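You operate a simulated robot arm through the tools that you are given. There is no shell and no other tool.

The job below is to be done with a simulated robot arm. You get a single attempt, and the scene is never put back.

JOB
Put things in order on the top of the brown table. At the end: the white clip from the top of the brown table stands where the grey filter stood; the brown wooden stick stands where the white clip stood; the orange clip from the top of the brown table stands on top of the brown spool; the grey filter stands where the orange clip stood; whatever was shut is shut again. Leave all else as you found it, and nothing knocked over.

The check looks at the end state, three seconds after you hand in, the way a careful person would. Anything else that was tipped, shoved, dropped, spilled or broken makes it a failure.

ROBOT AND FRAMES
A 7-joint arm with a two-finger parallel gripper, fixed in place. Base frame: the origin is at the foot of the arm, x ahead of it, y to its left, z up. Units: cm, rad, N and s.
With the tool pointing down near the work surface it reaches from about 22 to 58 cm from the base axis. Its first joint turns from -1.152 to 1.152 rad. Payload 2.5 kg.
The tool frame sits at the grasp point between the pads (the TCP): z along the fingers, y along the line on which they close. The tips reach 2.3 cm beyond it. Largest opening 9.4 cm; finger width 3.8, thickness 1; the body of the gripper, 5.4 by 9.6 cm, starts 3.9 cm behind the TCP.
Orientation is that of the tool frame in the base frame, as a unit quaternion [w, x, y, z]. With the fingers straight down and closing along the base's y, the tool's x points along the base's -x, its y along +y and its z along -z.

CONTROLS
- The arm moves only by the tool send_rows. Its argument "targets" is text: rows parted by semicolons, each of 7 numbers parted by spaces: the opening, from 0 (shut) to 1 (fully open), then the shift along the tool's x, y, z in cm, then the turn, a rotation vector about the tool's x, y, z in rad. In form: hand tx ty tz rx ry rz; .... A call has 1 to 20 rows; each row is the pose to reach, as a shift and turn from the pose commanded when the call began, along the tool's axes at that moment. A row lasts 0.2 s, in which the tool goes at most 5 cm and 0.15 rad; a call with a longer step from one row to the next is refused whole, and so is a gripper value outside its range. A pose out of reach is approached as far as the arm can. The call stops where the force on the tool passes 40 N (or 10 N more than at its start, if that is more) or the arm is blocked; 0.2 s more then pass. Each finger travels about 10.8 cm/s and halts on what it meets, pressing with about 33 N; the grip force reading is that of the motor and also rises with nothing between the fingers. The clock runs only during rows and for 0.2 s after the last one: add rows that repeat a pose to give the fingers time. The reply holds the time, the measured pose of the TCP, the force on the tool along the base axes, the opening and the grip force, in the units named above and with some noise, with the torque about the TCP (base axes, N m) and any sound that the robot's microphone picked up.
- Cameras (640 x 400 px; columns grow to the right, rows downward): "scene" is fixed at [10.06, -39.68, 54.74]; the picture's right is [0.94, -0.34, 0.00], its down [-0.19, -0.51, -0.84] and it looks along [0.29, 0.79, -0.54] (base axes); focal length 216 px, centre (320, 200). "wrist" rides on the gripper at [8.6, 1.6, -7.5] in the tool frame; the picture's right is [-0.18, 0.98, 0.00], its down [-0.58, -0.11, -0.81] and it looks along [-0.79, -0.15, 0.59] (tool axes); focal length 243 px, centre (320, 200). There is no depth. A picture from a camera that has moved, and an enlarged one, comes with that camera's place and axes in the base frame and with its lens.
- camera(camera): a new picture of that camera. No time passes.
- close_up(camera, box): a new picture of the part [left, top, right, bottom] of that camera's present view, enlarged. No time passes.
- job_done(): hands the job in; it is judged then, once.

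Places have to be worked out from the pictures, the camera data and where the tool is seen. Open the gripper and draw the arm clear of the work before you hand the job in, unless the task says otherwise.

The tools are called after ">>>" as name(argument=value, ...) on one line, values as JSON. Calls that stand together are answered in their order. send_rows: Moves the arm, as the interface text tells. Its arguments: {"type":"object","properties":{"targets":{"type":"string"}},"required":["targets"]} The other tools are called the same way: camera (camera) takes a picture; close_up (camera, box) takes an enlarged picture of a part of a camera's view; job_done () hands the job in.

At the start:

```text
clock: 0.0
eef_pos: [38.0, 16.46, 37.24]
tcp_rot: [0.0, -0.001, 1.0, 0.001]
wrist_force: [0.2, 0.0, 0.0]
ft_torque: [0.01, 0.0, -0.01]
width: 9.38
gripper_force: 0.0
```

scene: 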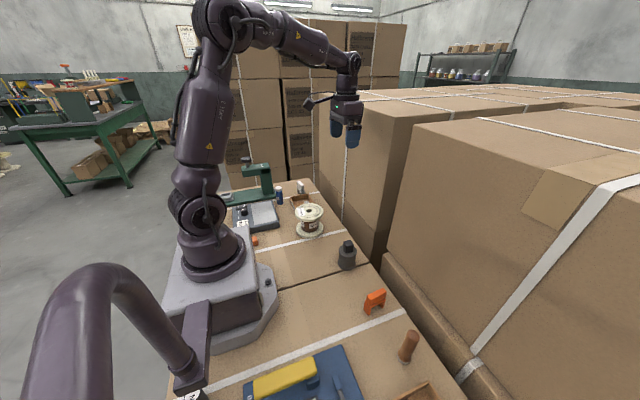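
wrist: 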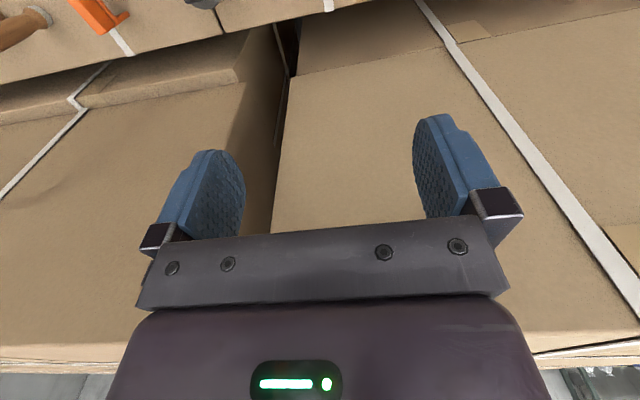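

I'll look at the scene in enlarged views first to identify each object.

>>> close_up(camera="scene", box=[220, 160, 380, 260])

>>> close_up(camera="scene", box=[160, 260, 480, 400])

>>> close_up(camera="scene", box=[300, 230, 460, 330])

>>> close_up(camera="scene", box=[0, 60, 180, 200])

```text
4.00 times, centred on (300, 210) of scene
camera zoom: at [10.06, -39.68, 54.74], right [0.94, -0.34, 0.0], down [-0.19, -0.51, -0.84], along [0.29, 0.79, -0.54], focal length 864 px, centre (400, 160)
```

zoom: 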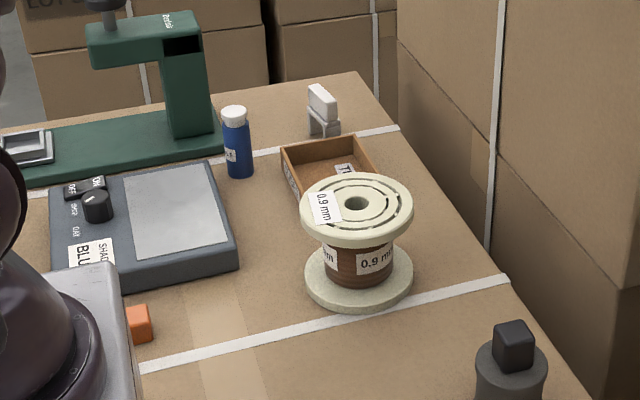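

```text
2.00 times, centred on (320, 330) of scene
camera zoom: at [10.06, -39.68, 54.74], right [0.94, -0.34, 0.0], down [-0.19, -0.51, -0.84], along [0.29, 0.79, -0.54], focal length 432 px, centre (320, -60)
```

zoom: 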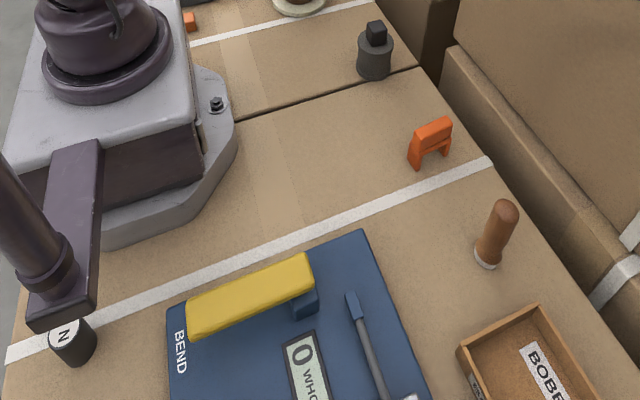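

```text
4.00 times, centred on (380, 280) of scene
camera zoom: at [10.06, -39.68, 54.74], right [0.94, -0.34, 0.0], down [-0.19, -0.51, -0.84], along [0.29, 0.79, -0.54], focal length 864 px, centre (80, -120)
```

zoom: 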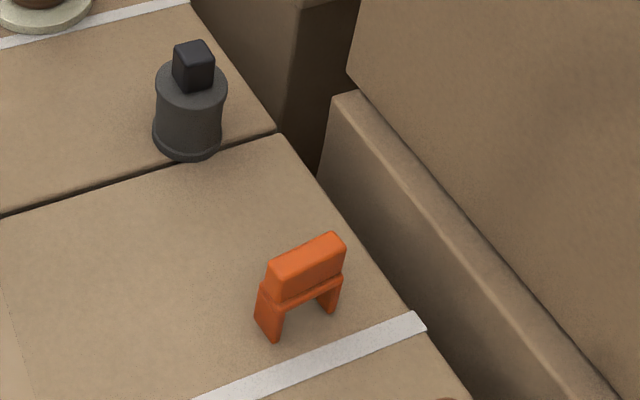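

```text
2.86 times, centred on (90, 130) of scene
camera zoom: at [10.06, -39.68, 54.74], right [0.94, -0.34, 0.0], down [-0.19, -0.51, -0.84], along [0.29, 0.79, -0.54], focal length 617 px, centre (977, 400)
```

zoom: 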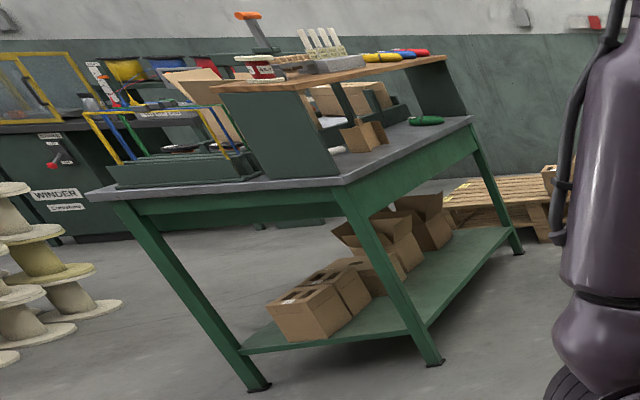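

The objects: grey filter near (34, 2), orange clip near (35, -13), stick near (34, -26), spool near (28, 22), white clip near (33, 50), all on a surface at z≈0. I'll move the tool above the orange clip and look with the wrist camera.

>>> send_rows(targets="1 1.075 -3.56 2.25 0 0 0; 1 2.15 -7.12 4.5 0 0 0; 1 3.225 -10.68 6.75 0 0 0; 1 4.3 -14.24 9 0 0 0; 1 5.375 -17.8 11.25 0 0 0; 1 6.45 -21.36 13.5 0 0 0; 1 7.525 -24.92 15.75 0 0 0; 1 8.6 -28.48 18 0 0 0; 1 8.6 -28.48 18 0 0 0")

>>> camera(camera="wrist")

>>> camera(camera="scene")

```text
clock: 2.0
eef_pos: [29.42, -12.13, 19.11]
tcp_rot: [0.0, 0.0, 1.0, 0.001]
wrist_force: [-0.6, -0.4, -0.4]
ft_torque: [-0.02, 0.0, 0.02]
width: 9.42
gripper_force: 0.1
```

```text
taken
camera wrist: at [20.7, -10.51, 26.44], right [0.18, 0.98, 0.0], down [0.58, -0.11, 0.81], along [0.79, -0.15, -0.59], focal length 243 px, centre (320, 200)
```

wrist: 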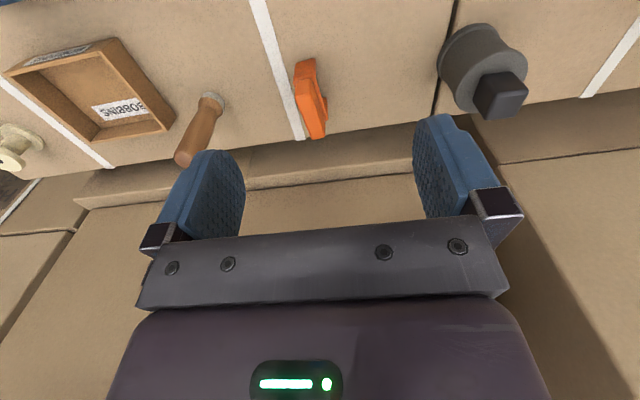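

```text
taken
```

scene: 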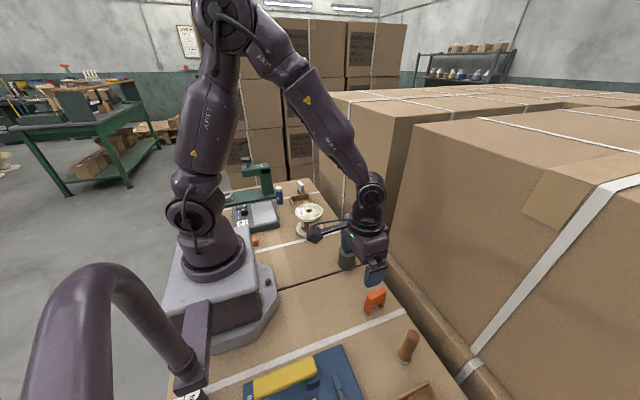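

>>> close_up(camera="wrist", box=[240, 40, 400, 140])

>>> close_up(camera="wrist", box=[400, 0, 560, 120])

>>> close_up(camera="wrist", box=[140, 60, 300, 180])

```text
4.00 times, centred on (320, 90) of wrist
camera zoom: at [20.7, -10.51, 26.44], right [0.18, 0.98, 0.0], down [0.58, -0.11, 0.81], along [0.79, -0.15, -0.59], focal length 970 px, centre (320, 640)
```

zoom: 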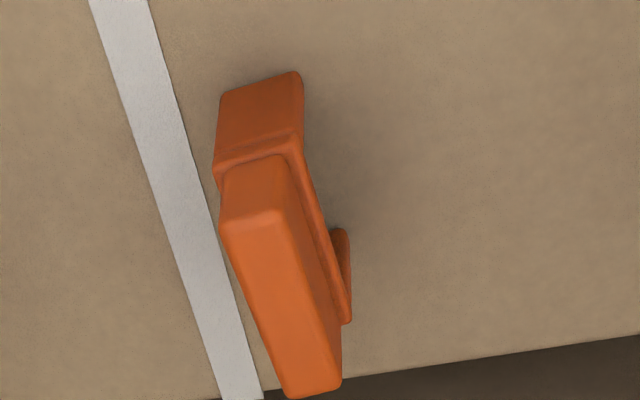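

```text
3.33 times, centred on (480, 60) of wrist
camera zoom: at [20.7, -10.51, 26.44], right [0.18, 0.98, 0.0], down [0.58, -0.11, 0.81], along [0.79, -0.15, -0.59], focal length 809 px, centre (-213, 667)
```

zoom: 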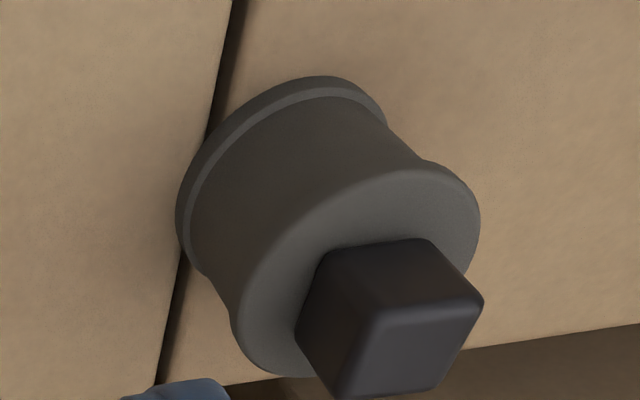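

```text
3.33 times, centred on (220, 120) of wrist
camera zoom: at [20.7, -10.51, 26.44], right [0.18, 0.98, 0.0], down [0.58, -0.11, 0.81], along [0.79, -0.15, -0.59], focal length 809 px, centre (653, 467)
```

zoom: 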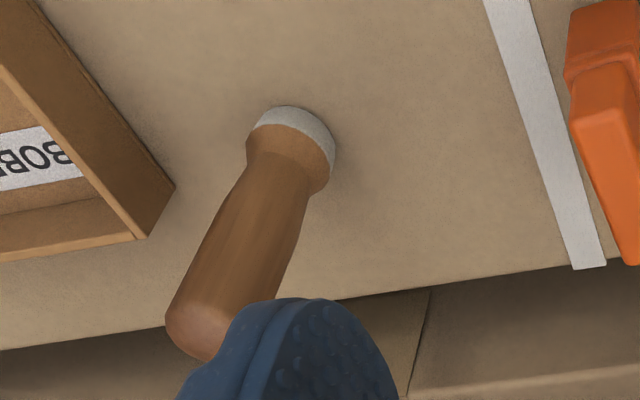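

The orange clip spans x≈32–37, y≈-15.2 to -13.1, with its long axis nearly along x; the stick stands at about (34.6, -26.3). Next I look at the filter, then the spool and the white clip before moving anything.

>>> send_rows(targets="1 0.4 3.75 0 0 0 0; 1 0.8 7.5 0 0 0 0; 1 1.2 11.25 0 0 0 0; 1 1.5 15 0 0 0 0; 1 1.5 15 0 0 0 0")

>>> camera(camera="wrist")

>>> close_up(camera="wrist", box=[240, 20, 400, 140])

```text
clock: 3.2
eef_pos: [27.93, 3.04, 19.18]
tcp_rot: [0.0, -0.001, 1.0, 0.001]
wrist_force: [0.3, -0.8, 0.0]
ft_torque: [0.0, -0.01, 0.0]
width: 9.4
gripper_force: 0.1
```

```text
taken
camera wrist: at [19.15, 4.71, 26.59], right [0.18, 0.98, 0.0], down [0.58, -0.11, 0.81], along [0.79, -0.15, -0.59], focal length 243 px, centre (320, 200)
```

wrist: 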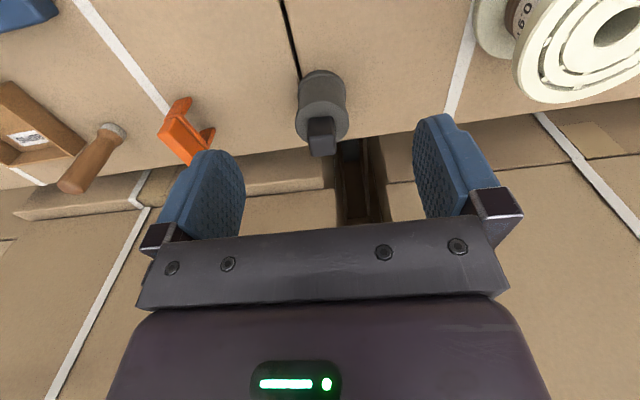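

```text
3.33 times, centred on (320, 80) of wrist
camera zoom: at [19.15, 4.71, 26.59], right [0.18, 0.98, 0.0], down [0.58, -0.11, 0.81], along [0.79, -0.15, -0.59], focal length 809 px, centre (320, 600)
```

zoom: 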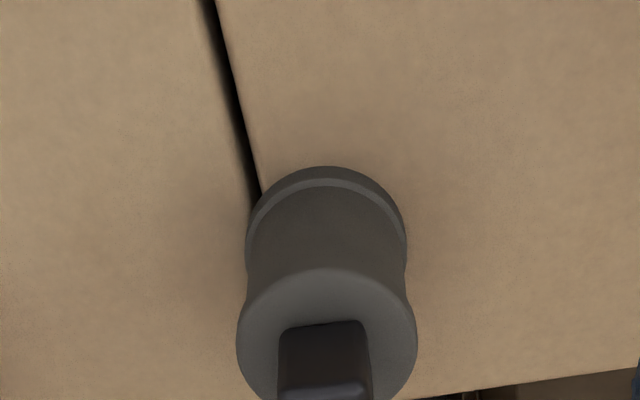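

The filter stands at about (34.4, 2.1), ~5.3 cm across, cylinder top at z≈5.5 and knob top near 8.8, straddling a seam. Next, the spool.

>>> send_rows(targets="1 1 4 -0.8 0 0 0; 1 2 8 -1.6 0 0 0; 1 3 12 -2.4 0 0 0; 1 4 16 -3.2 0 0 0; 1 5 20 -4 0 0 0; 1 5 20 -4 0 0 0")

>>> camera(camera="wrist")

>>> close_up(camera="wrist", box=[220, 0, 420, 140])

```text
clock: 4.6
eef_pos: [22.84, 22.96, 23.32]
tcp_rot: [-0.001, 0.0, 1.0, 0.001]
wrist_force: [0.4, -0.6, -1.3]
ft_torque: [0.01, 0.01, -0.02]
width: 9.4
gripper_force: 0.0
```

```text
taken
camera wrist: at [14.18, 24.63, 30.63], right [0.18, 0.98, 0.0], down [0.58, -0.11, 0.81], along [0.79, -0.15, -0.59], focal length 243 px, centre (320, 200)
```

wrist: 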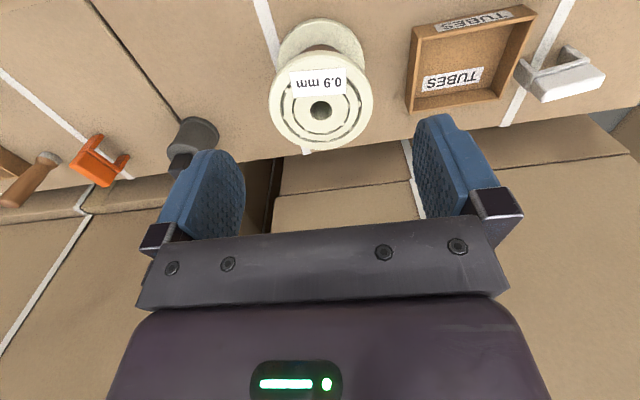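

```text
2.86 times, centred on (320, 70) of wrist
camera zoom: at [14.18, 24.63, 30.63], right [0.18, 0.98, 0.0], down [0.58, -0.11, 0.81], along [0.79, -0.15, -0.59], focal length 693 px, centre (320, 571)
```

zoom: 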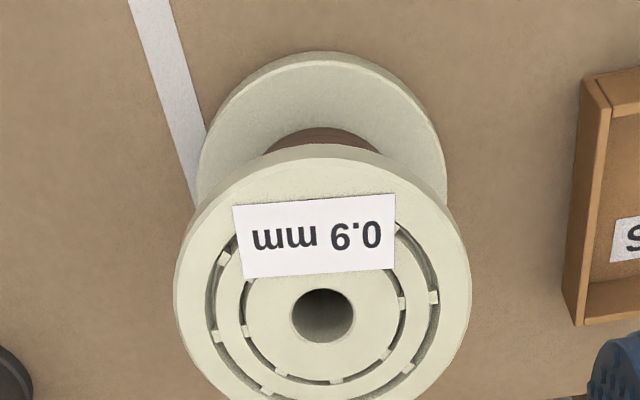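

Spool top centre is about (28.3, 22.0) at z≈9, about 10 cm wide. Now over to the white clip near (33, 49).

>>> send_rows(targets="1 -0.8 3.8 0.3 0 0 0; 1 -1.6 7.6 0.6 0 0 0; 1 -2.4 11.4 0.9 0 0 0; 1 -3.2 15.2 1.2 0 0 0; 1 -4 19 1.5 0 0 0; 1 -4.8 23 1.8 0 0 0; 1 -4.8 23 1.8 0 0 0")

>>> camera(camera="wrist")

>>> close_up(camera="wrist", box=[240, 20, 400, 140])

>>> camera(camera="scene")

```text
clock: 6.2
eef_pos: [27.58, 46.0, 21.49]
tcp_rot: [0.0, -0.001, 1.0, 0.0]
wrist_force: [0.2, -0.1, -0.1]
ft_torque: [0.02, -0.02, 0.02]
width: 9.4
gripper_force: 0.0
```

```text
taken
camera wrist: at [18.9, 47.71, 28.79], right [0.18, 0.98, 0.0], down [0.58, -0.11, 0.81], along [0.79, -0.15, -0.59], focal length 243 px, centre (320, 200)
```

wrist: 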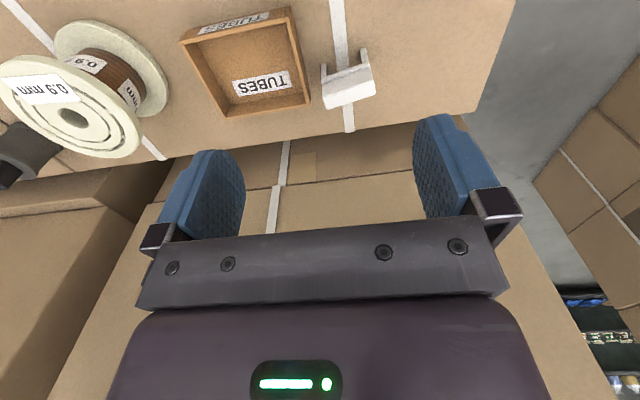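

```text
3.33 times, centred on (320, 80) of wrist
camera zoom: at [18.9, 47.71, 28.79], right [0.18, 0.98, 0.0], down [0.58, -0.11, 0.81], along [0.79, -0.15, -0.59], focal length 809 px, centre (320, 600)
```

zoom: 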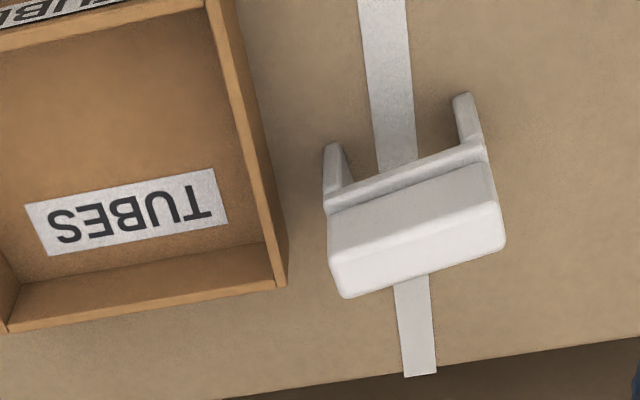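

```text
taken
```

scene: 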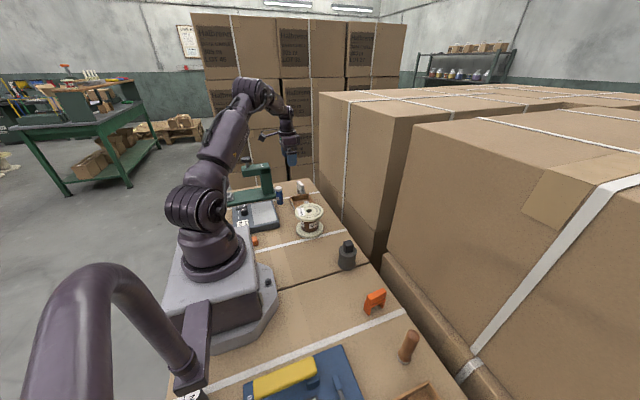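

The white clip's centre is about (32.6, 48.1), long axis ~11° off base y, right at the reach limit but feasible. I start with the orange clip: travel to above (34.5, -14.1) and check alignment.

>>> send_rows(targets="1 -0.494 -4.293 0.393 0 0 0; 1 -0.988 -8.586 0.786 0 0 0; 1 -1.482 -12.879 1.179 0 0 0; 1 -1.976 -17.172 1.572 0 0 0; 1 -2.47 -21.465 1.965 0 0 0; 1 -2.964 -25.758 2.358 0 0 0; 1 -3.458 -30.051 2.751 0 0 0; 1 -3.952 -34.344 3.144 0 0 0; 1 -4.446 -38.637 3.537 0 0 0; 1 -4.94 -42.93 3.93 0 0 0; 1 -5.434 -47.223 4.323 0 0 0; 1 -5.928 -51.516 4.716 0 0 0; 1 -6.422 -55.809 5.109 0 0 0; 1 -6.92 -60.1 5.5 0 0 0; 1 -6.92 -60.1 5.5 0 0 0")

>>> close_up(camera="wrist", box=[240, 20, 400, 140])

>>> camera(camera="scene")

```text
clock: 9.4
eef_pos: [34.74, -14.12, 15.85]
tcp_rot: [0.0, -0.001, 1.0, 0.0]
wrist_force: [0.2, 0.3, -0.5]
ft_torque: [0.02, -0.03, -0.01]
width: 9.42
gripper_force: 0.0
```

```text
3.33 times, centred on (320, 80) of wrist
camera zoom: at [25.85, -12.44, 23.25], right [0.18, 0.98, 0.0], down [0.58, -0.11, 0.81], along [0.79, -0.15, -0.59], focal length 809 px, centre (320, 600)
```

zoom: 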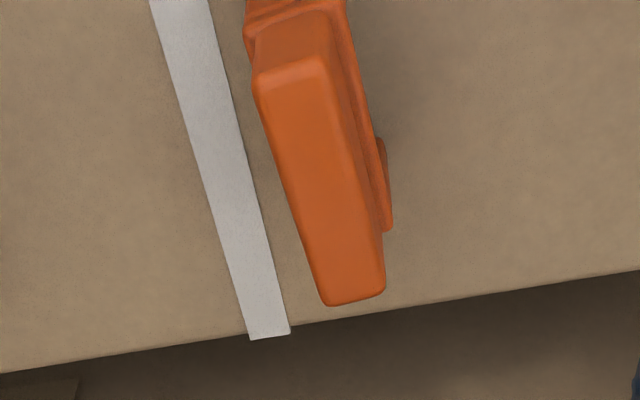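

```text
taken
```

scene: 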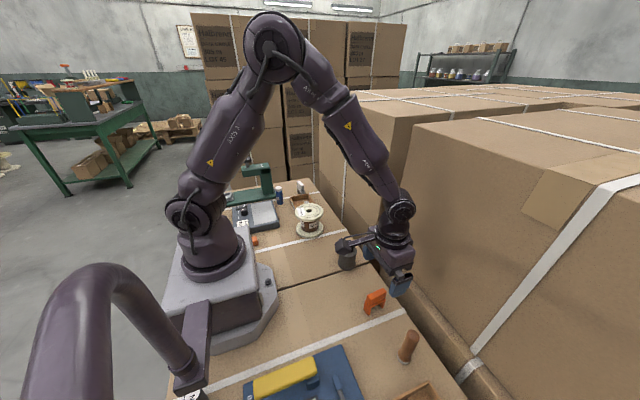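

Triangulating two views: the clip's top is at z≈6, centre (34.65, -13.95), yaw ≈5.5°. I align, descend so the pads straddle the bar, close and stop to read the grip.

>>> send_rows(targets="1 0 0.17 2.5 0 0 -0.096; 1 0 0.17 5 0 0 -0.096; 1 0 0.17 7.5 0 0 -0.096; 1 0 0.17 10 0 0 -0.096; 1 0 0.17 11.9 0 0 -0.096; 1 0 0.17 11.9 0 0 -0.096; 0.5 0 0.17 11.9 0 0 -0.096; 0.3 0 0.17 11.9 0 0 -0.096; 0 0 0.17 11.9 0 0 -0.096; 0 0 0.17 11.9 0 0 -0.096; 0 0 0.17 11.9 0 0 -0.096")

>>> camera(camera="wrist")

>>> close_up(camera="scene", box=[320, 230, 480, 350])

```text
clock: 11.8
eef_pos: [34.51, -13.98, 3.94]
tcp_rot: [0.001, -0.049, 0.999, 0.002]
wrist_force: [-0.1, -0.6, 0.1]
ft_torque: [0.0, 0.01, 0.0]
width: 2.11
gripper_force: 33.1
```

```text
taken
camera wrist: at [25.73, -13.1, 11.4], right [0.09, 1.0, 0.0], down [0.59, -0.05, 0.81], along [0.8, -0.07, -0.59], focal length 243 px, centre (320, 200)
```

wrist: 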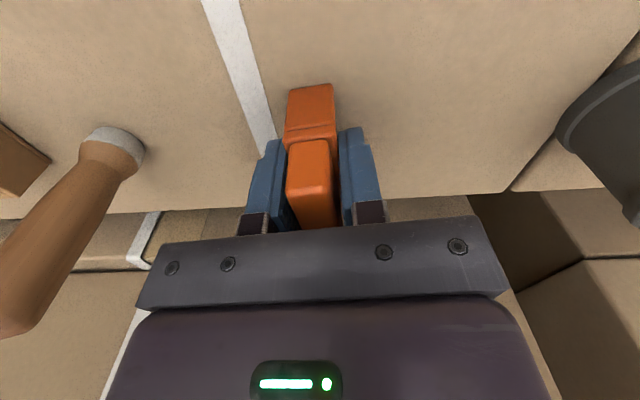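

```text
3.33 times, centred on (400, 290) of scene
camera zoom: at [10.06, -39.68, 54.74], right [0.94, -0.34, 0.0], down [-0.19, -0.51, -0.84], along [0.29, 0.79, -0.54], focal length 720 px, centre (53, -100)
```

zoom: 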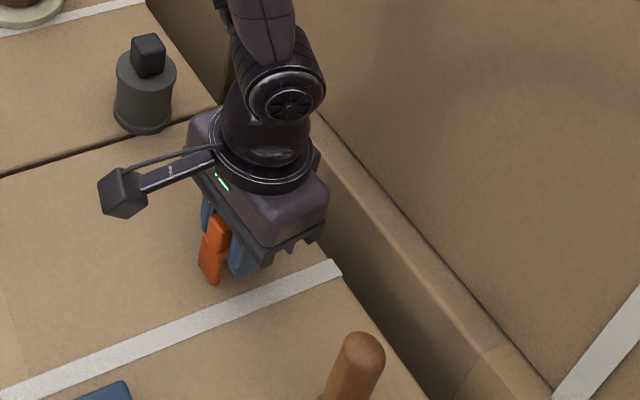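

The orange clip is held (2.1 cm between pads). I lift it 16 cm and carry it over to above the spool at (28.35, 22.0).

>>> send_rows(targets="0 0 0 -1 0 0 0; 0 0 0 -4.5 0 0 0; 0 0 0 -8.5 0 0 0; 0 0 0 -12.5 0 0 0; 0 0 0 -16 0 0 0; 0 0.2331 3.032 -16 0 0 0.02; 0 0.4662 6.064 -16 0 0 0.04; 0 0.6993 9.096 -16 0 0 0.06; 0 0.9324 12.128 -16 0 0 0.08; 0 1.1655 15.16 -16 0 0 0.096; 0 1.3986 18.192 -16 0 0 0.096; 0 1.6317 21.224 -16 0 0 0.096; 0 1.8648 24.256 -16 0 0 0.096; 0 2.0979 27.288 -16 0 0 0.096; 0 2.331 30.32 -16 0 0 0.096; 0 2.5641 33.352 -16 0 0 0.096; 0 2.797 36.386 -16 0 0 0.096; 0 2.797 36.386 -16 0 0 0.096; 0 2.797 36.386 -16 0 0 0.096")

>>> camera(camera="wrist")

>>> close_up(camera="scene", box=[240, 150, 400, 250])

```text
clock: 15.8
eef_pos: [28.17, 21.92, 19.94]
tcp_rot: [0.0, 0.0, 1.0, 0.001]
wrist_force: [-0.2, -0.6, 0.1]
ft_torque: [0.03, -0.01, 0.02]
width: 2.07
gripper_force: 32.6
```

```text
taken
camera wrist: at [19.47, 23.68, 27.38], right [0.18, 0.98, 0.0], down [0.58, -0.11, 0.81], along [0.79, -0.15, -0.59], focal length 243 px, centre (320, 200)
```

wrist: 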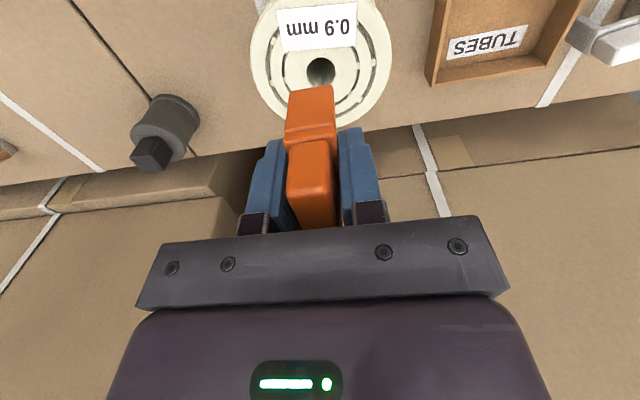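

```text
4.00 times, centred on (320, 200) of scene
camera zoom: at [10.06, -39.67, 54.74], right [0.94, -0.34, 0.0], down [-0.19, -0.51, -0.84], along [0.29, 0.79, -0.54], focal length 864 px, centre (320, 200)
```

zoom: 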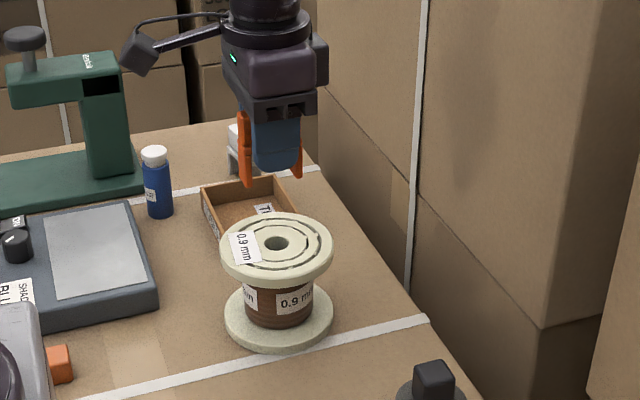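

The clip is above the spool centre. I descend to just above the top flange, then creep down watching the force.

>>> send_rows(targets="0 0 0.05 2 0 0 0; 0 0 0.05 4 0 0 0; 0 0 0.05 5.5 0 0 0; 0 0 0.05 6.2 0 0 0; 0 0 0.05 6.2 0 0 0")

>>> close_up(camera="scene", box=[270, 170, 350, 230])

```text
clock: 17.0
eef_pos: [28.31, 22.04, 13.8]
tcp_rot: [0.0, -0.001, 1.0, 0.002]
wrist_force: [0.8, -1.2, 0.1]
ft_torque: [0.0, 0.04, -0.03]
width: 2.11
gripper_force: 33.1
```

```text
6.67 times, centred on (310, 200) of scene
camera zoom: at [10.06, -39.68, 54.74], right [0.94, -0.34, 0.0], down [-0.19, -0.51, -0.84], along [0.29, 0.79, -0.54], focal length 1439 px, centre (387, 200)
```

zoom: 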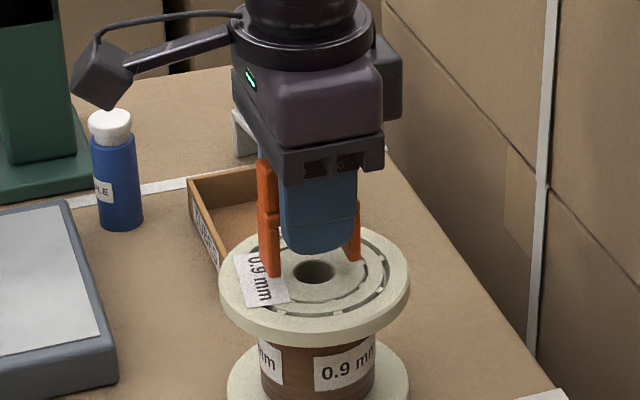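

The feet look about 0.5–1 cm above the flange. Creeping down in small steps.

>>> send_rows(targets="0 0 0 0.15 0 0 0; 0 0 0 0.3 0 0 0; 0 0 0 0.4 0 0 0; 0 0 0 0.4 0 0 0")

```text
clock: 18.0
eef_pos: [28.25, 22.08, 13.31]
tcp_rot: [0.0, 0.0, 1.0, 0.001]
wrist_force: [-0.7, 0.2, -0.6]
ft_torque: [0.02, 0.01, -0.02]
width: 2.1
gripper_force: 33.3
```

No contact yet at z=13.3; continue creeping.

>>> send_rows(targets="0 0 0 0.1 0 0 0; 0 0 0 0.2 0 0 0; 0 0 0 0.2 0 0 0")

>>> close_up(camera="scene", box=[280, 175, 340, 220])

```text
clock: 18.8
eef_pos: [28.23, 22.08, 13.31]
tcp_rot: [0.001, -0.001, 1.0, 0.001]
wrist_force: [-0.4, 0.1, -0.2]
ft_torque: [0.02, 0.0, 0.0]
width: 2.1
gripper_force: 32.8
```

```text
8.89 times, centred on (310, 198) of scene
camera zoom: at [10.06, -39.68, 54.74], right [0.94, -0.34, 0.0], down [-0.19, -0.51, -0.84], along [0.29, 0.79, -0.54], focal length 1919 px, centre (409, 222)
```

zoom: 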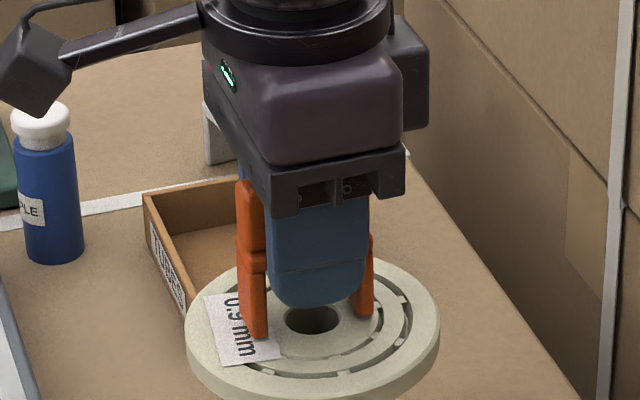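

Still no force; another 0.3 cm down.

>>> send_rows(targets="0 0 0 0.1 0 0 0; 0 0 0 0.2 0 0 0; 0 0 0 0.3 0 0 0; 0 0 0 0.3 0 0 0")

```text
clock: 19.8
eef_pos: [28.25, 22.17, 13.03]
tcp_rot: [0.001, -0.001, 1.0, 0.002]
wrist_force: [-6.4, -4.2, 25.1]
ft_torque: [-0.1, 0.1, 0.04]
width: 2.12
gripper_force: 33.3
```

Contact at z≈13.0 (spool top ≈9.05). I ease the pressure by 0.1 cm, open, and rise straight up.

>>> send_rows(targets="0 0 0 -0.1 0 0 0; 0 0 0 -0.1 0 0 0; 0.3 0 0 -0.1 0 0 0; 0.5 0 0 -0.1 0 0 0; 0.7 0 0 -0.1 0 0 0; 0.7 0 0 -0.1 0 0 0; 0.7 0 0 -1.5 0 0 0; 0.7 0 0 -4 0 0 0; 0.7 0 0 -8 0 0 0; 1 0 0 -10 0 0 0; 1 0 0 -10 0 0 0")

>>> camera(camera="wrist")

>>> close_up(camera="scene", box=[240, 160, 360, 250])

```text
clock: 22.2
eef_pos: [28.23, 22.0, 22.92]
tcp_rot: [0.0, -0.001, 1.0, 0.001]
wrist_force: [0.8, -0.9, -0.4]
ft_torque: [0.01, -0.02, 0.05]
width: 9.41
gripper_force: 0.0
```

```text
taken
camera wrist: at [19.61, 23.69, 30.32], right [0.18, 0.98, 0.0], down [0.58, -0.11, 0.81], along [0.79, -0.15, -0.59], focal length 243 px, centre (320, 200)
```

wrist: 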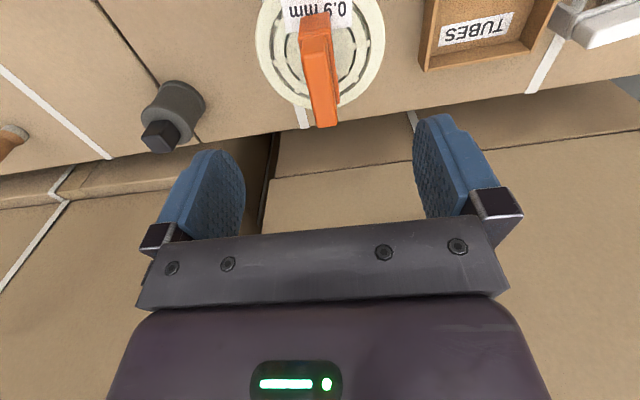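

```text
4.44 times, centred on (300, 205) of scene
camera zoom: at [10.06, -39.68, 54.74], right [0.94, -0.34, 0.0], down [-0.19, -0.51, -0.84], along [0.29, 0.79, -0.54], focal length 959 px, centre (409, 178)
```

zoom: 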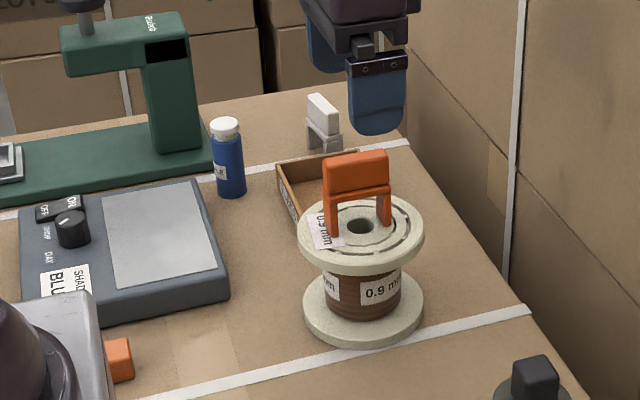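

The orange clip stands on the spool, upright. Now to above the filter at (34.4, 2.1).

>>> send_rows(targets="1 -1.21 -3.99 0 0 0 0; 1 -2.42 -7.98 0 0 0 0; 1 -3.63 -11.97 0 0 0 0; 1 -4.84 -15.96 0 0 0 0; 1 -6.05 -19.95 0 0 0 0; 1 -6.05 -19.95 4 0 0 0; 1 -6.05 -19.95 6.5 0 0 0; 1 -6.05 -19.95 6.5 0 0 0")

>>> close_up(camera="wrist", box=[240, 20, 400, 140])

```text
clock: 24.0
eef_pos: [34.38, 2.13, 16.41]
tcp_rot: [0.0, -0.002, 1.0, 0.001]
wrist_force: [0.2, -0.3, -0.7]
ft_torque: [0.05, 0.03, -0.01]
width: 9.41
gripper_force: 0.2
```

```text
3.33 times, centred on (320, 80) of wrist
camera zoom: at [25.69, 3.81, 23.74], right [0.18, 0.98, 0.0], down [0.58, -0.11, 0.81], along [0.79, -0.15, -0.59], focal length 809 px, centre (320, 600)
```

zoom: 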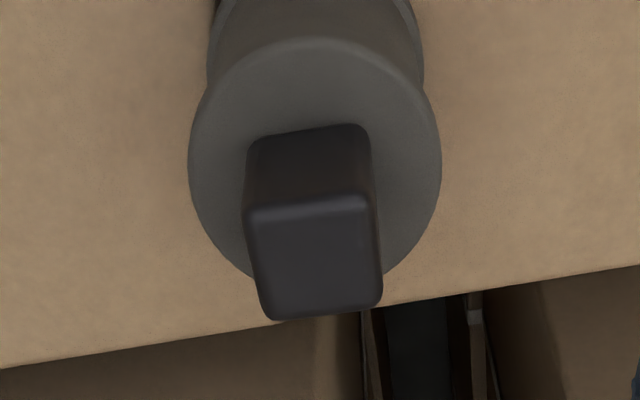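

The filter's centre reads (34.35, 2.08), matching the tool. I check its profile in the scene view before descending.

>>> close_up(camera="scene", box=[325, 230, 373, 275])

```text
8.89 times, centred on (349, 252) of scene
camera zoom: at [10.06, -39.68, 54.74], right [0.94, -0.34, 0.0], down [-0.19, -0.51, -0.84], along [0.29, 0.79, -0.54], focal length 1919 px, centre (62, -267)
```

zoom: 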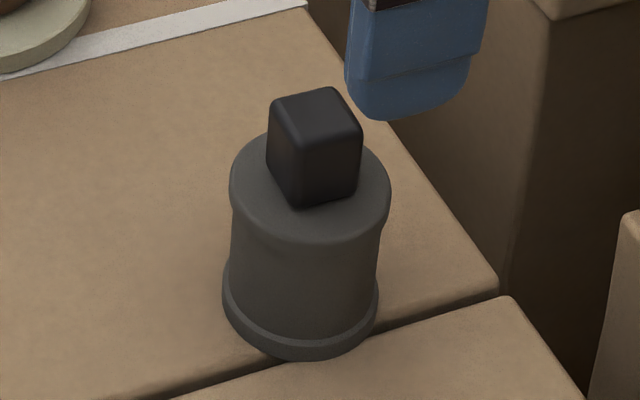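

The filter is one body with a square knob and slight flanges. I'll descend to TCP z≈5.6 (palm stays above the knob), and close on the upper body.

>>> send_rows(targets="1 0 0 3 0 0 0; 1 0 0 6 0 0 0; 1 0 0 8.5 0 0 0; 1 0 0 10 0 0 0; 1 0 0 10.8 0 0 0; 1 0 0 10.8 0 0 0; 0.7 0 0 10.8 0 0 0; 0.5 0 0 10.8 0 0 0; 0.3 0 0 10.8 0 0 0; 0 0 0 10.8 0 0 0; 0 0 0 10.8 0 0 0")

>>> camera(camera="wrist")

>>> close_up(camera="scene", box=[305, 190, 405, 280])

```text
clock: 26.4
eef_pos: [34.36, 2.23, 5.43]
tcp_rot: [-0.001, -0.001, 1.0, 0.002]
wrist_force: [0.4, 0.1, 0.9]
ft_torque: [-0.01, -0.01, -0.01]
width: 5.52
gripper_force: 32.9
```

```text
taken
camera wrist: at [25.66, 3.84, 12.88], right [0.18, 0.98, 0.0], down [0.58, -0.11, 0.81], along [0.79, -0.15, -0.59], focal length 243 px, centre (320, 200)
```

wrist: 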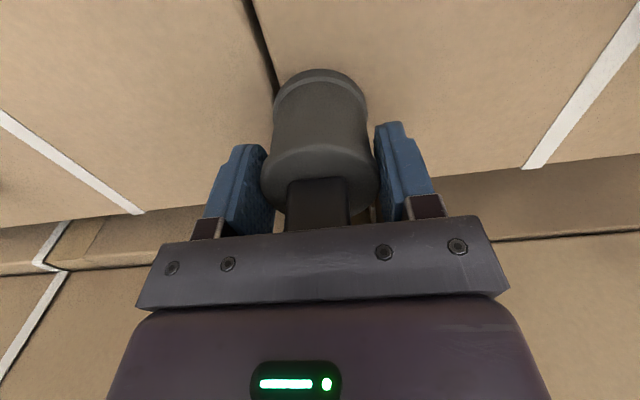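

```text
4.44 times, centred on (355, 235) of scene
camera zoom: at [10.06, -39.68, 54.74], right [0.94, -0.34, 0.0], down [-0.19, -0.51, -0.84], along [0.29, 0.79, -0.54], focal length 959 px, centre (164, 44)
```

zoom: 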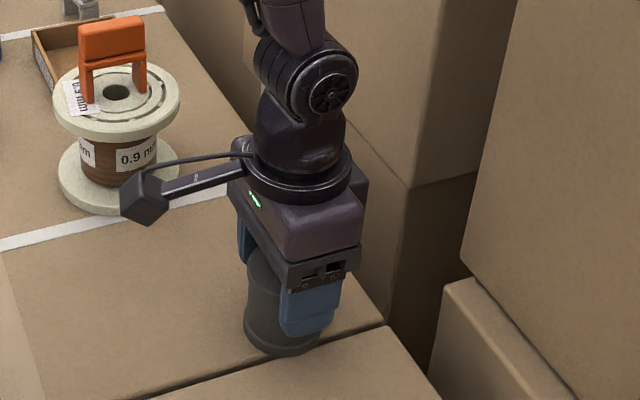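

The filter is held at 5.5 cm. I lift slowly and check that it stays level.

>>> send_rows(targets="0 0 0 -0.5 0 0 0; 0 0 0 -1.5 0 0 0; 0 0 0 -3 0 0 0; 0 0 0 -5 0 0 0; 0 0 0 -7 0 0 0; 0 0 0 -7 0 0 0")

>>> camera(camera="wrist")

>>> close_up(camera="scene", box=[305, 170, 425, 280])

```text
clock: 27.8
eef_pos: [34.47, 2.09, 12.54]
tcp_rot: [0.0, 0.0, 1.0, 0.001]
wrist_force: [-0.5, 0.6, -1.8]
ft_torque: [0.0, 0.03, 0.03]
width: 2.58
gripper_force: 33.7
```

```text
taken
camera wrist: at [25.68, 3.8, 19.98], right [0.18, 0.98, 0.0], down [0.58, -0.11, 0.81], along [0.79, -0.15, -0.59], focal length 243 px, centre (320, 200)
```

wrist: 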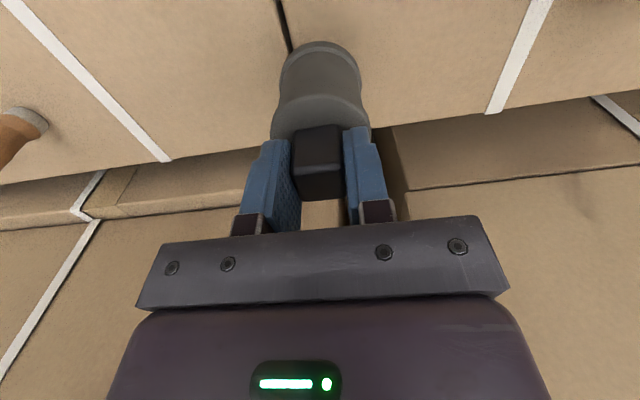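

```text
3.64 times, centred on (365, 225) of scene
camera zoom: at [10.06, -39.68, 54.74], right [0.94, -0.34, 0.0], down [-0.19, -0.51, -0.84], along [0.29, 0.79, -0.54], focal length 785 px, centre (156, 109)
```

zoom: 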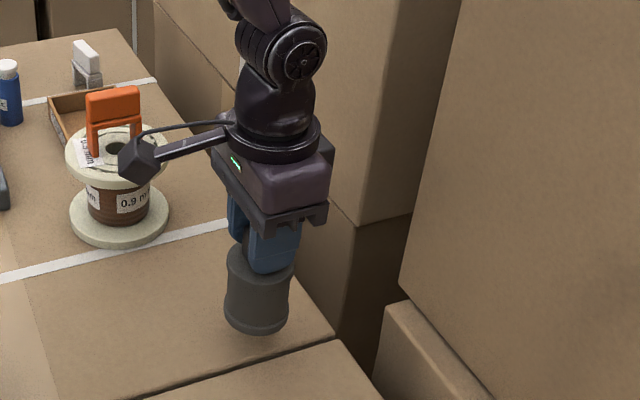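

The rounded rim slipped through, but the fingers then closed on the square knob (2.6 cm) and the filter now hangs upright, about 3.8 cm up. It looks level, so I carry it gently to above (34.5, -14.0).

>>> send_rows(targets="0 0 -1 -1 0 0 0; 0 -0.03 -3 -1.5 0 0 0; 0 -0.06 -5.5 -1.5 0 0 0; 0 -0.09 -8 -1.5 0 0 0; 0 -0.12 -10.5 -1.5 0 0 0; 0 -0.15 -13 -1.5 0 0 0; 0 -0.15 -15 -1.5 0 0 0; 0 -0.15 -16.1 -1.5 0 0 0; 0 -0.15 -16.1 -1.5 0 0 0; 0 -0.15 -16.1 -1.5 0 0 0")

>>> camera(camera="wrist")

>>> close_up(camera="scene", box=[320, 210, 440, 330])

```text
clock: 30.0
eef_pos: [34.53, -13.97, 14.17]
tcp_rot: [0.0, -0.001, 1.0, 0.001]
wrist_force: [0.8, -0.8, -1.5]
ft_torque: [-0.01, -0.03, 0.0]
width: 2.58
gripper_force: 33.2
```

```text
taken
camera wrist: at [25.85, -12.29, 21.41], right [0.18, 0.98, 0.0], down [0.58, -0.11, 0.81], along [0.79, -0.15, -0.59], focal length 243 px, centre (320, 200)
```

wrist: 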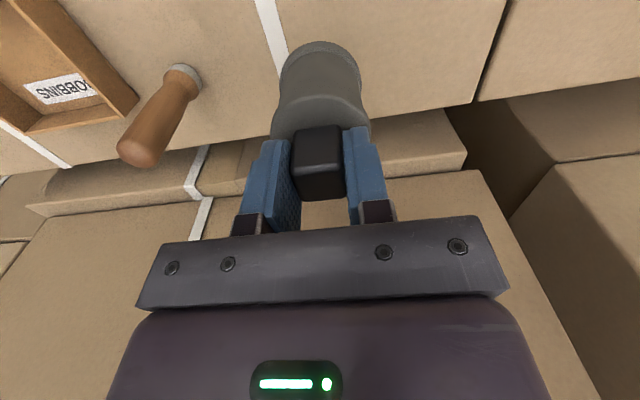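

```text
3.33 times, centred on (380, 270) of scene
camera zoom: at [10.06, -39.68, 54.74], right [0.94, -0.34, 0.0], down [-0.19, -0.51, -0.84], along [0.29, 0.79, -0.54], focal length 720 px, centre (120, -33)
```

zoom: 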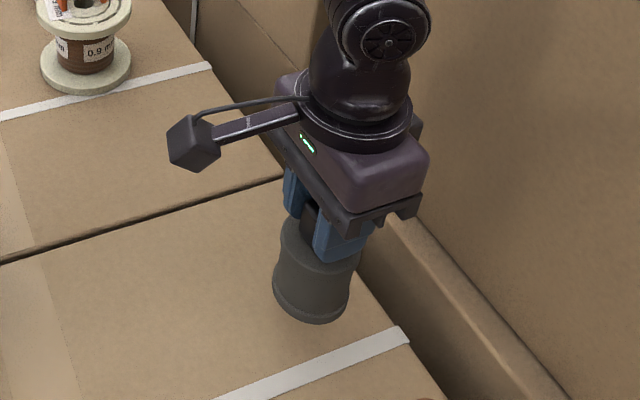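

The filter hangs level over the spot. I nudge 0.2 cm away from the strap, lower to about 1 cm, then creep down.

>>> send_rows(targets="0 0 0.2 1.5 0 0 0; 0 0 0.2 3 0 0 0; 0 0 0.2 4.2 0 0 0; 0 0 0.2 4.6 0 0 0; 0 0 0.2 4.6 0 0 0")

>>> close_up(camera="scene", box=[330, 240, 430, 330])

```text
clock: 31.2
eef_pos: [34.55, -13.74, 9.4]
tcp_rot: [0.0, -0.001, 1.0, 0.001]
wrist_force: [-0.1, 0.3, -1.6]
ft_torque: [-0.01, -0.03, 0.0]
width: 2.57
gripper_force: 32.6
```

```text
4.44 times, centred on (380, 285) of scene
camera zoom: at [10.06, -39.68, 54.74], right [0.94, -0.34, 0.0], down [-0.19, -0.51, -0.84], along [0.29, 0.79, -0.54], focal length 959 px, centre (53, -178)
```

zoom: 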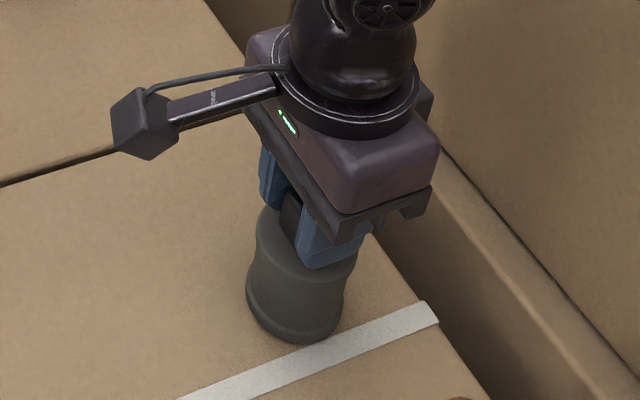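

Still carrying its weight (-1.6 N). Creeping down for contact.

>>> send_rows(targets="0 0 0 0.15 0 0 0; 0 0 0 0.3 0 0 0; 0 0 0 0.4 0 0 0; 0 0 0 0.4 0 0 0")

```text
clock: 32.2
eef_pos: [34.4, -13.79, 9.17]
tcp_rot: [0.0, 0.0, 1.0, 0.002]
wrist_force: [0.0, 0.6, -1.2]
ft_torque: [0.03, 0.0, -0.04]
width: 2.55
gripper_force: 33.4
```

>>> send_rows(targets="0 0 0 0.1 0 0 0; 0 0 0 0.2 0 0 0; 0 0 0 0.2 0 0 0")

>>> close_up(camera="scene", box=[345, 255, 415, 320])

```text
clock: 33.0
eef_pos: [34.66, -13.83, 8.93]
tcp_rot: [0.001, -0.001, 1.0, 0.001]
wrist_force: [-5.5, 2.7, 25.2]
ft_torque: [0.06, 0.05, 0.0]
width: 2.58
gripper_force: 32.6
```

```text
6.15 times, centred on (380, 288) of scene
camera zoom: at [10.05, -39.67, 54.75], right [0.94, -0.34, 0.0], down [-0.19, -0.51, -0.84], along [0.29, 0.79, -0.54], focal length 1328 px, centre (-49, -338)
```

zoom: 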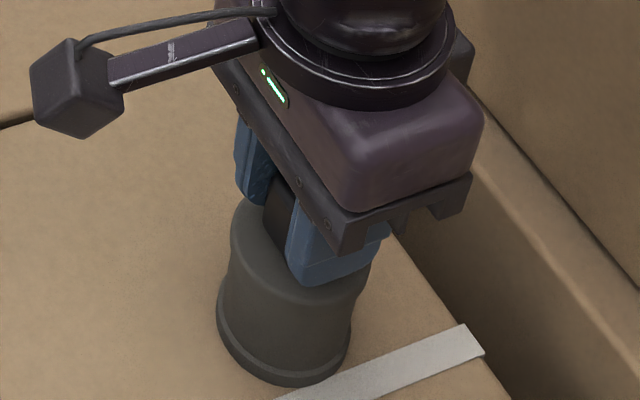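

Contact made (25 N). Ease off slightly, open to clear the knob, and rise.

>>> send_rows(targets="0 0 0 -0.05 0 0 0; 0 0 0 -0.05 0 0 0; 0.4 0 0 -0.05 0 0 0; 0.6 0 0 -0.05 0 0 0; 0.7 0 0 -0.05 0 0 0; 0.7 0 0 -0.05 0 0 0; 0.7 0 0 -1.5 0 0 0; 0.7 0 0 -4 0 0 0; 0.7 0 0 -8 0 0 0; 1 0 0 -10 0 0 0; 1 0 0 -10 0 0 0")

>>> camera(camera="wrist")

>>> close_up(camera="scene", box=[320, 220, 440, 340])

```text
clock: 35.4
eef_pos: [34.47, -13.82, 18.84]
tcp_rot: [-0.001, -0.001, 1.0, 0.0]
wrist_force: [0.2, -0.3, 0.8]
ft_torque: [0.0, 0.02, 0.01]
width: 9.38
gripper_force: 0.0
```

```text
taken
camera wrist: at [25.79, -12.19, 26.23], right [0.18, 0.98, 0.0], down [0.58, -0.11, 0.81], along [0.79, -0.15, -0.59], focal length 243 px, centre (320, 200)
```

wrist: 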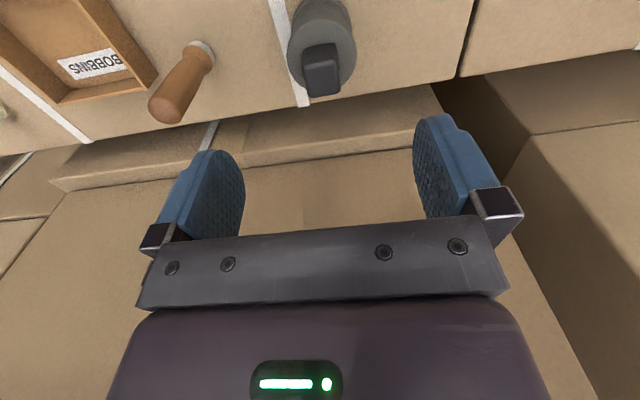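

```text
3.33 times, centred on (380, 280) of scene
camera zoom: at [10.06, -39.68, 54.74], right [0.94, -0.34, 0.0], down [-0.19, -0.51, -0.84], along [0.29, 0.79, -0.54], focal length 720 px, centre (120, -67)
```

zoom: 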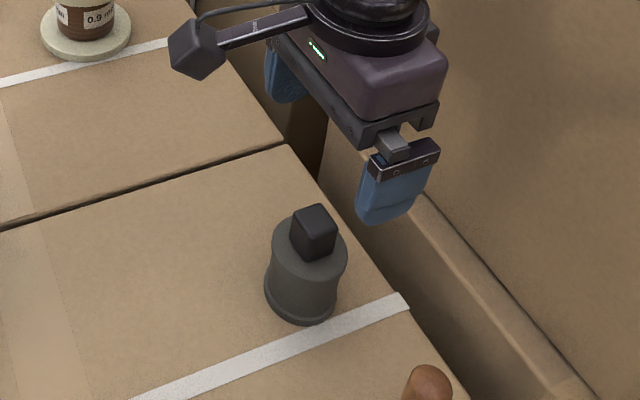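

The filter stands cleanly in the orange clip's place. Now to the white clip: travel to above (32.6, 48.1) while turning the tool −1.757 rad so the fingers close across its thickness.

>>> send_rows(targets="1 0.122 3.87 -0.3 0 0 -0.11; 1 0.244 7.74 -0.6 0 0 -0.22; 1 0.366 11.61 -0.9 0 0 -0.33; 1 0.488 15.48 -1.2 0 0 -0.44; 1 0.61 19.35 -1.5 0 0 -0.55; 1 0.732 23.22 -1.8 0 0 -0.66; 1 0.854 27.09 -2.1 0 0 -0.77; 1 0.976 30.96 -2.1 0 0 -0.88; 1 1.098 34.83 -2.1 0 0 -0.99; 1 1.22 38.7 -2.1 0 0 -1.1; 1 1.342 42.57 -2.1 0 0 -1.21; 1 1.464 46.44 -2.1 0 0 -1.32; 1 1.586 50.31 -1.5 0 0 -1.43; 1 1.708 54.18 -1 0 0 -1.54; 1 1.83 58.05 -0.5 0 0 -1.65; 1 1.95 61.9 0 0 0 -1.757; 1 1.95 61.9 0 0 0 -1.757")

>>> camera(camera="wrist")

>>> close_up(camera="wrist", box=[240, 20, 400, 140])

>>> close_up(camera="scene", box=[200, 110, 360, 250])

```text
clock: 39.0
eef_pos: [32.45, 48.09, 18.96]
tcp_rot: [0.0, 0.771, -0.637, 0.0]
wrist_force: [-0.1, -0.6, 0.4]
ft_torque: [0.01, -0.03, 0.0]
width: 9.43
gripper_force: 0.0
```

```text
taken
camera wrist: at [32.54, 39.39, 26.3], right [-1.0, 0.0, 0.0], down [0.0, 0.59, 0.81], along [0.0, 0.81, -0.59], focal length 243 px, centre (320, 200)
```

wrist: 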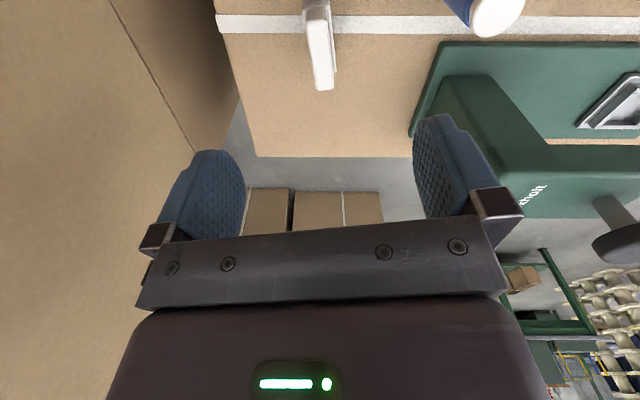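

```text
3.33 times, centred on (320, 80) of wrist
camera zoom: at [32.54, 39.39, 26.3], right [-1.0, 0.0, 0.0], down [0.0, 0.59, 0.81], along [0.0, 0.81, -0.59], focal length 809 px, centre (320, 600)
```

zoom: 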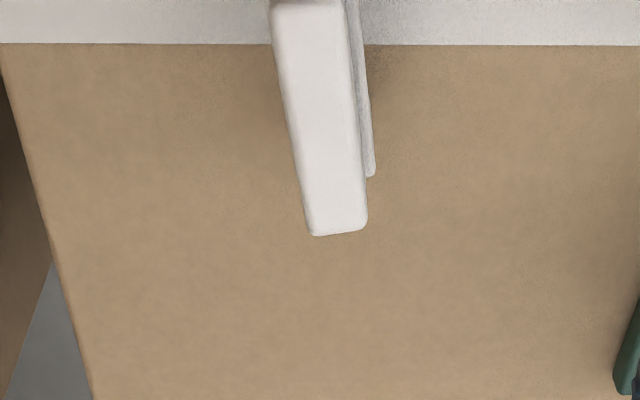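

```text
2.86 times, centred on (280, 180) of scene
camera zoom: at [10.06, -39.67, 54.74], right [0.94, -0.34, 0.0], down [-0.19, -0.51, -0.84], along [0.29, 0.79, -0.54], focal length 617 px, centre (434, 257)
```

zoom: 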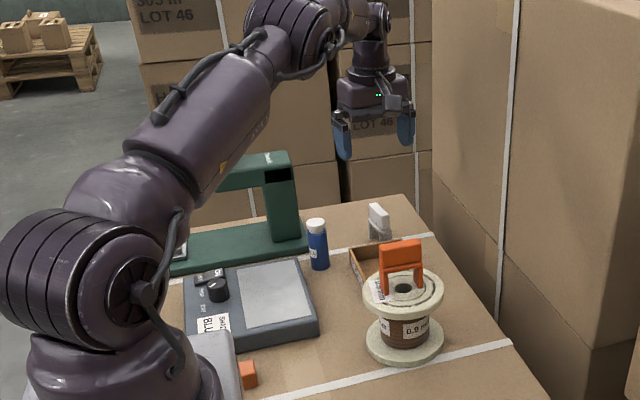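

I take an enlarged view of the top strip to find the clip's near end.

>>> close_up(camera="wrist", box=[260, 0, 380, 100])

```text
4.00 times, centred on (320, 50) of wrist
camera zoom: at [32.54, 39.39, 26.3], right [-1.0, 0.0, 0.0], down [0.0, 0.59, 0.81], along [0.0, 0.81, -0.59], focal length 970 px, centre (320, 800)
```

zoom: 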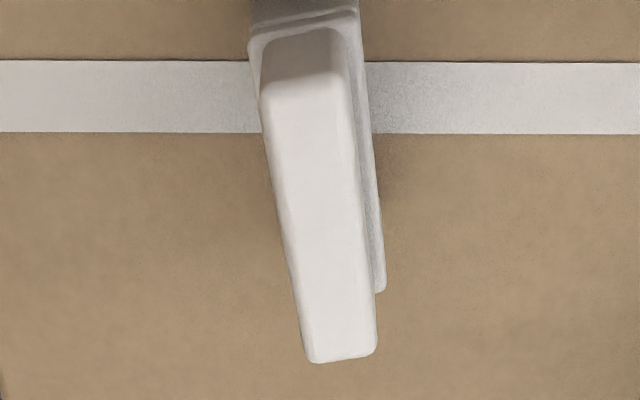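

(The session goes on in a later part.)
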